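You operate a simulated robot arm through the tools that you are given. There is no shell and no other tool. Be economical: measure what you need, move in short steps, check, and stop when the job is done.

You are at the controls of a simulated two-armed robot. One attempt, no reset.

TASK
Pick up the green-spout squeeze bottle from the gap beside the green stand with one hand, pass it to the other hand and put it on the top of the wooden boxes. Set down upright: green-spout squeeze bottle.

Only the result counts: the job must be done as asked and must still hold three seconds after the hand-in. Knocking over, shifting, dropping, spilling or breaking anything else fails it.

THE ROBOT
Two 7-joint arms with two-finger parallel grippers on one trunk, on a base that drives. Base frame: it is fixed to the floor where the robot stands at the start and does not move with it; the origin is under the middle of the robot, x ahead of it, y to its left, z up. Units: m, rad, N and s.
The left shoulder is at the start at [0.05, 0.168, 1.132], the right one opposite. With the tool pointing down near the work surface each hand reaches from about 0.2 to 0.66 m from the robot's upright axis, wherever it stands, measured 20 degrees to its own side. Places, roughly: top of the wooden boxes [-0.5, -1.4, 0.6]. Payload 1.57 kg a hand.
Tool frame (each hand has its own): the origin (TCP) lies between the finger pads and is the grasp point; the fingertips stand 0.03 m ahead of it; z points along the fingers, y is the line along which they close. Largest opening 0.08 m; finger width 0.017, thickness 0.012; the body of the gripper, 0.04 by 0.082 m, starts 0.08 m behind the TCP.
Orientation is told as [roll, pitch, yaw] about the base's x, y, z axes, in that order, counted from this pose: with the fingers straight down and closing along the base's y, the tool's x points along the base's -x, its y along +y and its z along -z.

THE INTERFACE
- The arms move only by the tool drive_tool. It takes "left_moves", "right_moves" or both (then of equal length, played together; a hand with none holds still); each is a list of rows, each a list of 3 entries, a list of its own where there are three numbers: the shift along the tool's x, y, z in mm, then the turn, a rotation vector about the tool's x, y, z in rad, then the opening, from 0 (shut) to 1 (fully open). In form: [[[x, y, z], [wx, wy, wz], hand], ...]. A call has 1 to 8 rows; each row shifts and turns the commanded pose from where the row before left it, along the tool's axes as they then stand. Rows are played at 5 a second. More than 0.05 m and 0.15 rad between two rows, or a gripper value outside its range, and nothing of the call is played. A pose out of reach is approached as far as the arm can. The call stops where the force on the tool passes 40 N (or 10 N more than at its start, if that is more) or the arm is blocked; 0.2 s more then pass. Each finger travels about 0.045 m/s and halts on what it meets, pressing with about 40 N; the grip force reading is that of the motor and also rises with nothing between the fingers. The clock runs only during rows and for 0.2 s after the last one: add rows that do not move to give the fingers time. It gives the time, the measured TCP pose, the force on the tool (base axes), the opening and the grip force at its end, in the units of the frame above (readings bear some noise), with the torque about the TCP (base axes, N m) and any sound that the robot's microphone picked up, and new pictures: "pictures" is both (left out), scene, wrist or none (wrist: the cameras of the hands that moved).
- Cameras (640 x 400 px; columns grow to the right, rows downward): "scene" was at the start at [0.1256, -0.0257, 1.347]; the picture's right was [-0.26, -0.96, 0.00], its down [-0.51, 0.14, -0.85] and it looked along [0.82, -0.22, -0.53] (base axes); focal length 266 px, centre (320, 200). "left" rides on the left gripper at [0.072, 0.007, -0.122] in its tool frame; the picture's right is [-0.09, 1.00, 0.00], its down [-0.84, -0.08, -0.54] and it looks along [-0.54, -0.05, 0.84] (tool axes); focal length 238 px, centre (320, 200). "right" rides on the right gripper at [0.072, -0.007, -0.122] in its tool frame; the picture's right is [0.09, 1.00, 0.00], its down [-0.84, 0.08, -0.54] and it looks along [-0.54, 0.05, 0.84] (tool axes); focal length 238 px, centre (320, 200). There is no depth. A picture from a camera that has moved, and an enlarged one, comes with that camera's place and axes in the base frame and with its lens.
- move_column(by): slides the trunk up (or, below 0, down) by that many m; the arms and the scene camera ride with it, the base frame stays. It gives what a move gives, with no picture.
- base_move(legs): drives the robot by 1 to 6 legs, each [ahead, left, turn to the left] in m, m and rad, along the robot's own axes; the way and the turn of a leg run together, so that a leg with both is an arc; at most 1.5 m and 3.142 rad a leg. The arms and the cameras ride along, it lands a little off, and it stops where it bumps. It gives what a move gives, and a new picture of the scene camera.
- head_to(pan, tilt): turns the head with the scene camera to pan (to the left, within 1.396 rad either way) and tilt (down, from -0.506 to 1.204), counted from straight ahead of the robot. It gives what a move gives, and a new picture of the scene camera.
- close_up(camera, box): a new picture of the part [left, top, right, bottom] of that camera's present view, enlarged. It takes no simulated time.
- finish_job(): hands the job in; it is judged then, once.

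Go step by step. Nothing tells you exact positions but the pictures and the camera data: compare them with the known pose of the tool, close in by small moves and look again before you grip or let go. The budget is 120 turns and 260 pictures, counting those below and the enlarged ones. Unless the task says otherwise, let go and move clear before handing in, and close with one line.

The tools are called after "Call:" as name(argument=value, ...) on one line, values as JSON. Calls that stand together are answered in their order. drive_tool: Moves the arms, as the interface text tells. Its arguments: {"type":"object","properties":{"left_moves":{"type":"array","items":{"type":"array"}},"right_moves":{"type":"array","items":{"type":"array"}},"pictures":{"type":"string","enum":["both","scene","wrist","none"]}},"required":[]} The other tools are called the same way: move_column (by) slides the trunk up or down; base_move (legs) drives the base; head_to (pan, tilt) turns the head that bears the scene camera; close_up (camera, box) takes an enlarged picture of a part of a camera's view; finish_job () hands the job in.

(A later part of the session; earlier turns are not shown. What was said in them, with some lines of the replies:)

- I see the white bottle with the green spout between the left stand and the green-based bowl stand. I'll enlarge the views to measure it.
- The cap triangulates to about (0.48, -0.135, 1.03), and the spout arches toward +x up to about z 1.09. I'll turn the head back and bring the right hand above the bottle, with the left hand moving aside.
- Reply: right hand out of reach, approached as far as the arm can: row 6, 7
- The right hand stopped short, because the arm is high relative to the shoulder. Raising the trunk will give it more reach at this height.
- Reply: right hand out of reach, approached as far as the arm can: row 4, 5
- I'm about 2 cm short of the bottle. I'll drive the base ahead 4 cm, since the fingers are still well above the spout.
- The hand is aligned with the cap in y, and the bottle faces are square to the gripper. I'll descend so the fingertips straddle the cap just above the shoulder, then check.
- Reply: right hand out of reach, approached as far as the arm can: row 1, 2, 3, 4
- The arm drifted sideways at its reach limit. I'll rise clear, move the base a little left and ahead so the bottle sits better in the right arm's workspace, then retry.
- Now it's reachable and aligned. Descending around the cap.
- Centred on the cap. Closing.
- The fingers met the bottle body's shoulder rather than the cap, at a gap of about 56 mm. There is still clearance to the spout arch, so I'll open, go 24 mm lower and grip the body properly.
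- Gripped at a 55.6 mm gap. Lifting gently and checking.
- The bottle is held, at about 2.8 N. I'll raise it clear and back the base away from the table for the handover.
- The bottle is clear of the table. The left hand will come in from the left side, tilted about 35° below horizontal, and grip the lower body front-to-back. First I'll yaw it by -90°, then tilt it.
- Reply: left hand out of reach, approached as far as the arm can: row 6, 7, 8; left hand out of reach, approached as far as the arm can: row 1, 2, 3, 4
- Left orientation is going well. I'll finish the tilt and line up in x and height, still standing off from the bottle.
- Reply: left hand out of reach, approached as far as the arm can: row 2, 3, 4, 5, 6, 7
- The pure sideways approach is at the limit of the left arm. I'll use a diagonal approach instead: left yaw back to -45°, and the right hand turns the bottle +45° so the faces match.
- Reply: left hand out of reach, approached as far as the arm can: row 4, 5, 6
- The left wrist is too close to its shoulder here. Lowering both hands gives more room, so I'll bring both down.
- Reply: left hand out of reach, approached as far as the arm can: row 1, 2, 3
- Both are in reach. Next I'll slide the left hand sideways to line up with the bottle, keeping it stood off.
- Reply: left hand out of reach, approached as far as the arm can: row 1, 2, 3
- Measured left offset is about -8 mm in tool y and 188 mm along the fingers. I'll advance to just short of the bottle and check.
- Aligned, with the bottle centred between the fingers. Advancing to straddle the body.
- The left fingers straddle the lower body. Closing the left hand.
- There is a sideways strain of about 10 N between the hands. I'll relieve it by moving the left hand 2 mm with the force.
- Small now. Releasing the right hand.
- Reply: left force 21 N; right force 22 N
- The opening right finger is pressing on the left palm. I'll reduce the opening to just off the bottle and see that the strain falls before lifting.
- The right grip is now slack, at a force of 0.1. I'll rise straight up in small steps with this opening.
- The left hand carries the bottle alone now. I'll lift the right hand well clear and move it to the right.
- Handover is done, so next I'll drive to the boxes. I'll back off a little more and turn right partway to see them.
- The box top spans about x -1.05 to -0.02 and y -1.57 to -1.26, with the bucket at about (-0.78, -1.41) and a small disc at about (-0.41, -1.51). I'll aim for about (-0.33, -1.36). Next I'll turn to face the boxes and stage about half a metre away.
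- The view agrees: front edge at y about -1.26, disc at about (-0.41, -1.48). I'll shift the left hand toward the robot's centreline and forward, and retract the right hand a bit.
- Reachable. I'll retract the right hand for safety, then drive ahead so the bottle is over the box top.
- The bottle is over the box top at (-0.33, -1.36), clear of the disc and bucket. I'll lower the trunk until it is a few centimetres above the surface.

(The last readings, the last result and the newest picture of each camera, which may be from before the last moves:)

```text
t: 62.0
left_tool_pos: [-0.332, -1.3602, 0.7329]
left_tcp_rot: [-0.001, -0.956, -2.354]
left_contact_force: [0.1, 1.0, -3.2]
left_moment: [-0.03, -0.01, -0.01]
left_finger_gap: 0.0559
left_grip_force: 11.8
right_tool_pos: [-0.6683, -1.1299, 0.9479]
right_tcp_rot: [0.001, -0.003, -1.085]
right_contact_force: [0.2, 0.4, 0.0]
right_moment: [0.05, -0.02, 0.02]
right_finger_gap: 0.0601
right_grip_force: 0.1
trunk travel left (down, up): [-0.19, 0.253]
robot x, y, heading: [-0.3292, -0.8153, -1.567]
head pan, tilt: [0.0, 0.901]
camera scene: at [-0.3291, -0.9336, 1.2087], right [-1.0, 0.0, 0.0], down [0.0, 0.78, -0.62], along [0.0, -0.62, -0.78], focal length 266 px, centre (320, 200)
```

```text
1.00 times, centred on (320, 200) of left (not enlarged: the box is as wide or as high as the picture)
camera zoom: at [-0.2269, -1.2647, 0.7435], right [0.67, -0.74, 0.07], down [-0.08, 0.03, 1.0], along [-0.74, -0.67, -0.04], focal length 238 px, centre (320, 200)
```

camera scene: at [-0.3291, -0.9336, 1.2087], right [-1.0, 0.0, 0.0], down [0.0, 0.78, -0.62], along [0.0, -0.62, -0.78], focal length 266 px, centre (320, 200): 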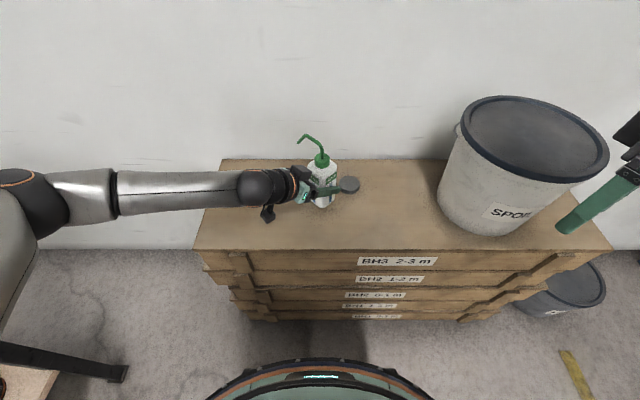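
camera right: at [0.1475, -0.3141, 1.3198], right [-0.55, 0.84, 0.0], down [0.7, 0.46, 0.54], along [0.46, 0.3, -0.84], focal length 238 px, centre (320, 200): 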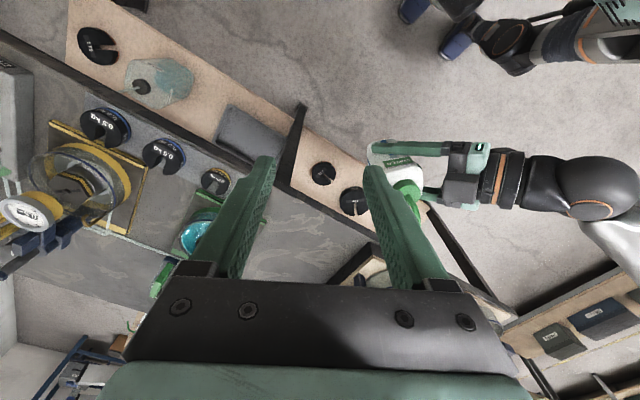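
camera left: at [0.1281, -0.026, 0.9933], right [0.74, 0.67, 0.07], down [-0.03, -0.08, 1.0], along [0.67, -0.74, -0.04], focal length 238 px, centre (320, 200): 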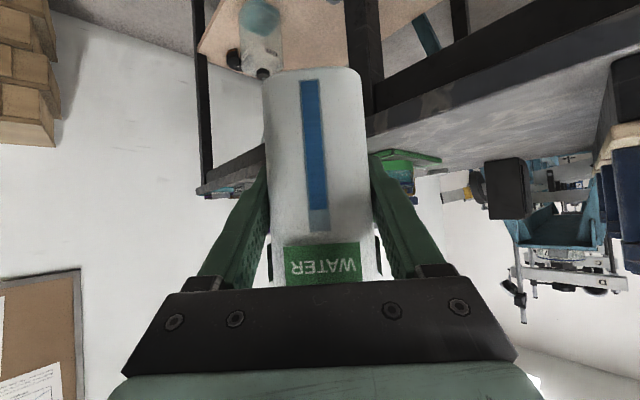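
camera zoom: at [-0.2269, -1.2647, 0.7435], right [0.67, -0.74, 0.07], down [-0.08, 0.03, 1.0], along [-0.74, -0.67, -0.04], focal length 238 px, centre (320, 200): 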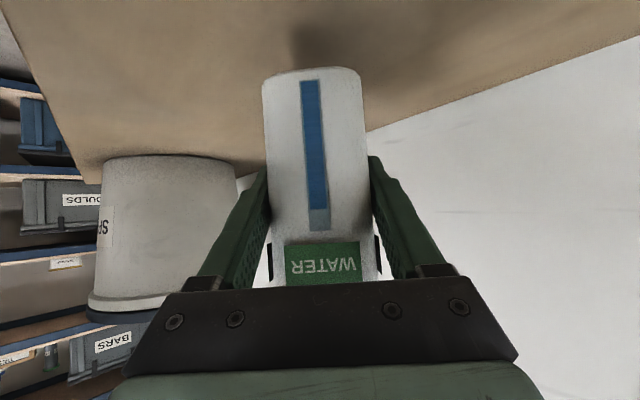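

The surface is at about z 0.61–0.63 and the bottle base at about 0.675. Lowering with the arm.

Call:
drive_tool(left_moves=[[[6.6, 0, 4.6], [0, 0, 0], 0], [[6.6, 0, 4.6], [0, 0, 0], 0], [[6.6, 0, 4.6], [0, 0, 0], 0], [[6.6, 0, 4.6], [0, 0, 0], 0], [[0, 0, 0], [0, 0, 0], 0]], pictures="wrist")

Call:
close_up(camera="scene", box=[260, 120, 400, 220])

```text
t: 63.2
left_tool_pos: [-0.3316, -1.361, 0.7014]
left_tcp_rot: [-0.003, -0.96, -2.359]
left_contact_force: [-0.1, -0.3, -1.9]
left_moment: [0.03, -0.08, -0.03]
left_finger_gap: 0.0558
left_grip_force: 11.9
right_tool_pos: [-0.6691, -1.1303, 0.9477]
right_tcp_rot: [0.0, -0.002, -1.084]
right_contact_force: [-0.8, 0.0, 0.0]
right_moment: [-0.03, 0.0, 0.02]
right_finger_gap: 0.06
right_grip_force: 0.1
trunk travel left (down, up): [-0.19, 0.253]
robot x, y, heading: [-0.3304, -0.8162, -1.566]
head pan, tilt: [0.0, 0.901]
camera left: at [-0.2272, -1.2644, 0.7117], right [0.67, -0.74, 0.07], down [-0.08, 0.03, 1.0], along [-0.74, -0.67, -0.04], focal length 238 px, centre (320, 200)
```

left: 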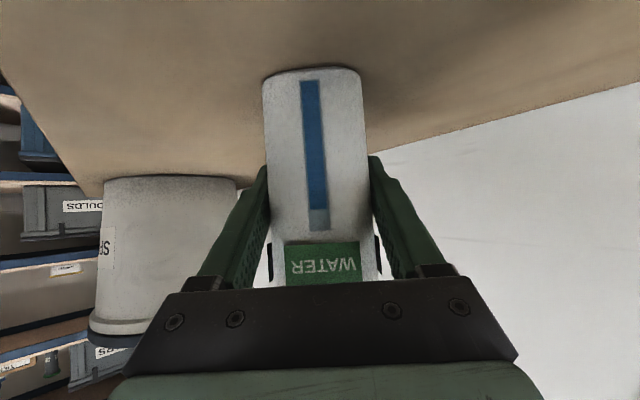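

```text
4.00 times, centred on (330, 170) of scene
camera zoom: at [-0.3291, -0.9334, 1.2087], right [-1.0, 0.0, 0.0], down [0.0, 0.78, -0.62], along [0.0, -0.62, -0.78], focal length 1064 px, centre (280, 320)
```

zoom: 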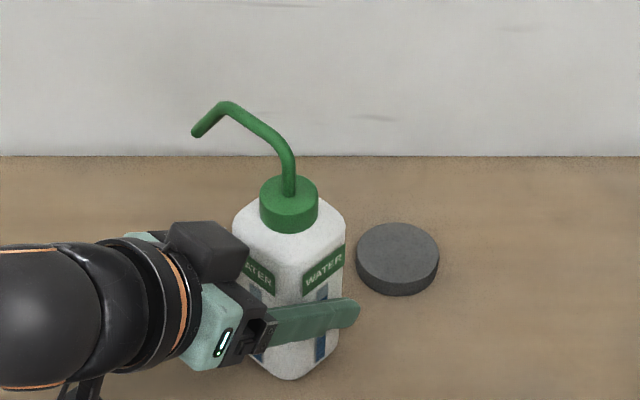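

Nearly there. I'll continue in small steps, watching the force.

Call:
drive_tool(left_moves=[[[3.3, 0, 2.3], [0, 0, 0], 0], [[3.3, 0, 2.3], [0, 0, 0], 0], [[0, 0, 0], [0, 0, 0], 0]], pictures="wrist")

```text
t: 64.0
left_tool_pos: [-0.3315, -1.3604, 0.6951]
left_tcp_rot: [0.001, -0.962, -2.358]
left_contact_force: [-2.0, -1.2, 8.5]
left_moment: [-0.05, 0.03, 0.1]
left_finger_gap: 0.0556
left_grip_force: 11.9
right_tool_pos: [-0.6682, -1.129, 0.9479]
right_tcp_rot: [0.001, -0.005, -1.083]
right_contact_force: [0.8, 0.9, 0.7]
right_moment: [0.02, 0.03, 0.0]
right_finger_gap: 0.0601
right_grip_force: 0.1
trunk travel left (down, up): [-0.19, 0.253]
robot x, y, heading: [-0.3311, -0.8161, -1.57]
head pan, tilt: [0.0, 0.901]
camera left: at [-0.2268, -1.2648, 0.7047], right [0.67, -0.74, 0.08], down [-0.08, 0.03, 1.0], along [-0.74, -0.67, -0.04], focal length 238 px, centre (320, 200)
```

left: 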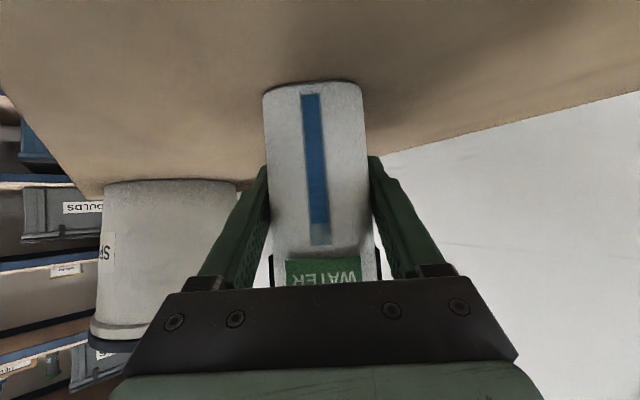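

Contact: the surface carries the bottle, with net force +8.5 N. Opening the left hand gently.

Call:
drive_tool(left_moves=[[[-0.8, 0, -0.6], [0, 0, 0], 0.5], [[0, 0, 0], [0, 0, 0], 0.75], [[0, 0, 0], [0, 0, 0], 0.85], [[0, 0, 0], [0, 0, 0], 1], [[0, 0, 0], [0, 0, 0], 1], [[0, 0, 0], [0, 0, 0], 1]], pictures="wrist")

Call:
close_up(camera="scene", box=[260, 120, 400, 220])

```text
t: 65.4
left_tool_pos: [-0.3301, -1.361, 0.6946]
left_tcp_rot: [-0.003, -0.961, -2.355]
left_contact_force: [1.2, -0.4, -0.2]
left_moment: [0.02, -0.05, 0.01]
left_finger_gap: 0.0799
left_grip_force: 0.0
right_tool_pos: [-0.6685, -1.1285, 0.9472]
right_tcp_rot: [0.0, -0.002, -1.083]
right_contact_force: [0.5, 0.4, -0.1]
right_moment: [0.02, 0.0, 0.0]
right_finger_gap: 0.0601
right_grip_force: 0.1
trunk travel left (down, up): [-0.19, 0.253]
robot x, y, heading: [-0.3315, -0.8185, -1.567]
head pan, tilt: [0.0, 0.901]
camera left: at [-0.2258, -1.2641, 0.7048], right [0.67, -0.74, 0.07], down [-0.08, 0.03, 1.0], along [-0.74, -0.67, -0.04], focal length 238 px, centre (320, 200)
```

left: 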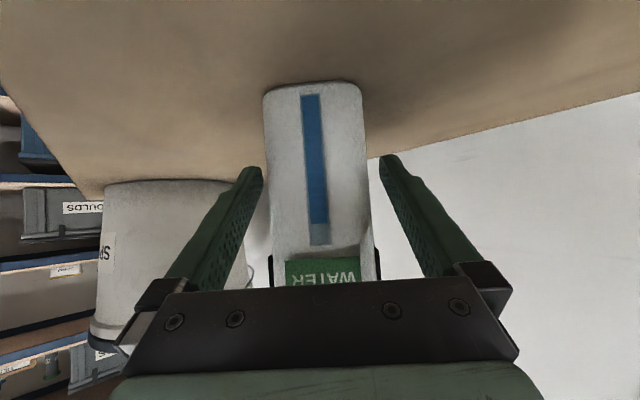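

```text
4.00 times, centred on (330, 170) of scene
camera zoom: at [-0.3291, -0.9334, 1.2087], right [-1.0, 0.0, 0.0], down [0.0, 0.78, -0.62], along [0.0, -0.62, -0.78], focal length 1064 px, centre (280, 320)
```

zoom: 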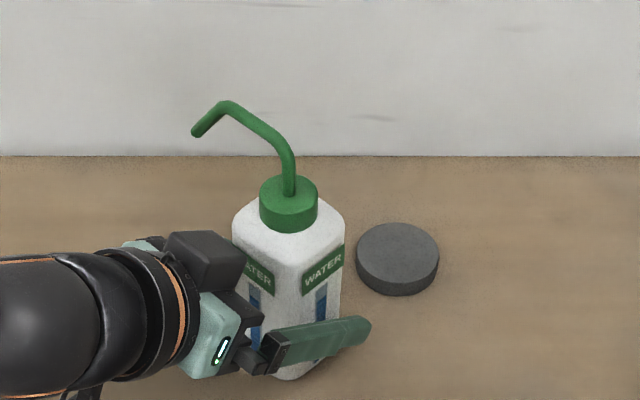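

Bottle stands upright, released. Withdrawing horizontally back from it.

Call:
drive_tool(left_moves=[[[6, 0, -12], [0, 0, 0], 1], [[10, 0, -20], [0, 0, 0], 1], [[10, 0, -25], [0, 0, 0], 1], [[10, 0, -25], [0, 0, 0], 1], [[10, 0, -25], [0, 0, 0], 1], [[0, 0, -25], [0, 0, 0], 1], [[0, 0, 0], [0, 0, 0], 1]], pictures="both")

Call:
close_up(camera="scene", box=[260, 120, 400, 220])

```text
t: 67.0
left_tool_pos: [-0.2351, -1.2665, 0.7318]
left_tcp_rot: [-0.002, -0.958, -2.355]
left_contact_force: [-0.5, -0.2, 0.0]
left_moment: [0.01, 0.0, -0.01]
left_finger_gap: 0.0802
left_grip_force: 0.1
right_tool_pos: [-0.6681, -1.1298, 0.9477]
right_tcp_rot: [0.0, -0.001, -1.085]
right_contact_force: [-0.4, 0.7, 0.1]
right_moment: [-0.02, 0.0, 0.03]
right_finger_gap: 0.0602
right_grip_force: 0.1
trunk travel left (down, up): [-0.19, 0.253]
robot x, y, heading: [-0.3279, -0.8141, -1.57]
head pan, tilt: [0.0, 0.901]
camera scene: at [-0.3291, -0.9333, 1.2087], right [-1.0, 0.0, 0.0], down [0.0, 0.78, -0.62], along [0.0, -0.62, -0.78], focal length 266 px, centre (320, 200)
camera left: at [-0.13, -1.1699, 0.7421], right [0.67, -0.74, 0.07], down [-0.08, 0.03, 1.0], along [-0.74, -0.67, -0.04], focal length 238 px, centre (320, 200)
```

scene: 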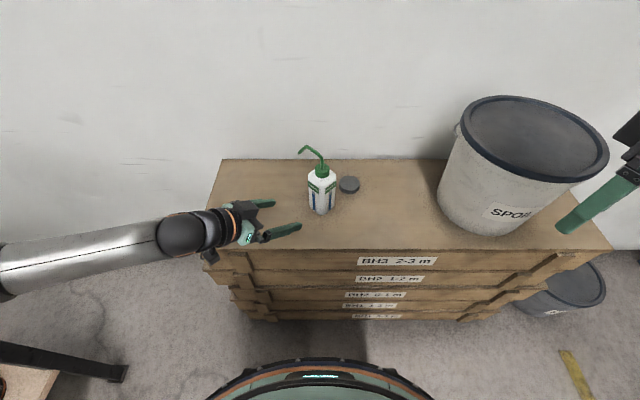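
left: 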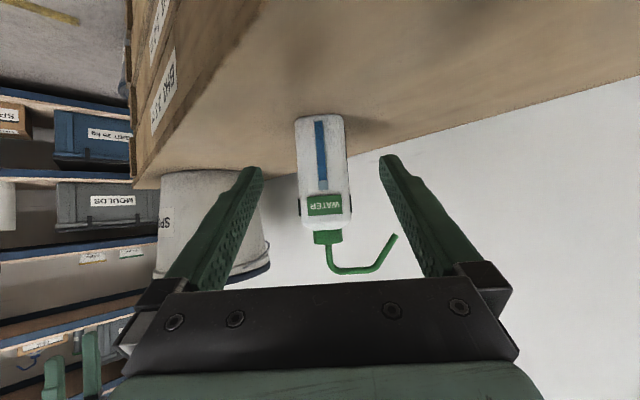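

```text
4.00 times, centred on (330, 170) of scene
camera zoom: at [-0.3291, -0.9333, 1.2087], right [-1.0, 0.0, 0.0], down [0.0, 0.78, -0.62], along [0.0, -0.62, -0.78], focal length 1064 px, centre (280, 320)
```

zoom: 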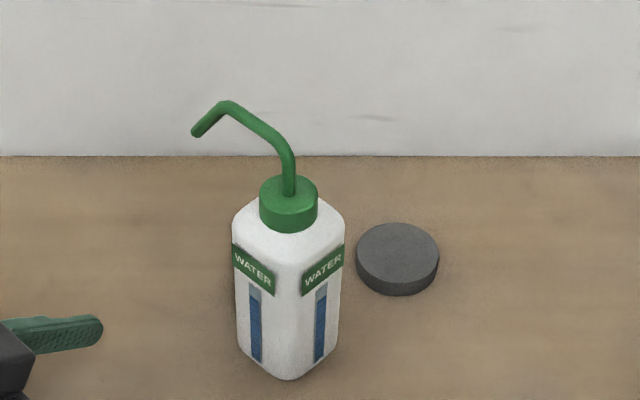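

The bottle stands upright on the box top and both hands are clear of it. Handing in.

Call:
finish_job()

```text
The job is handed in.
```

I picked up the green-spout squeeze bottle with the right hand, passed it to the left in mid-air, and set it upright on top of the wooden boxes. I released it, moved both hands clear and handed the job in; nothing else appeared to have been touched or moved.
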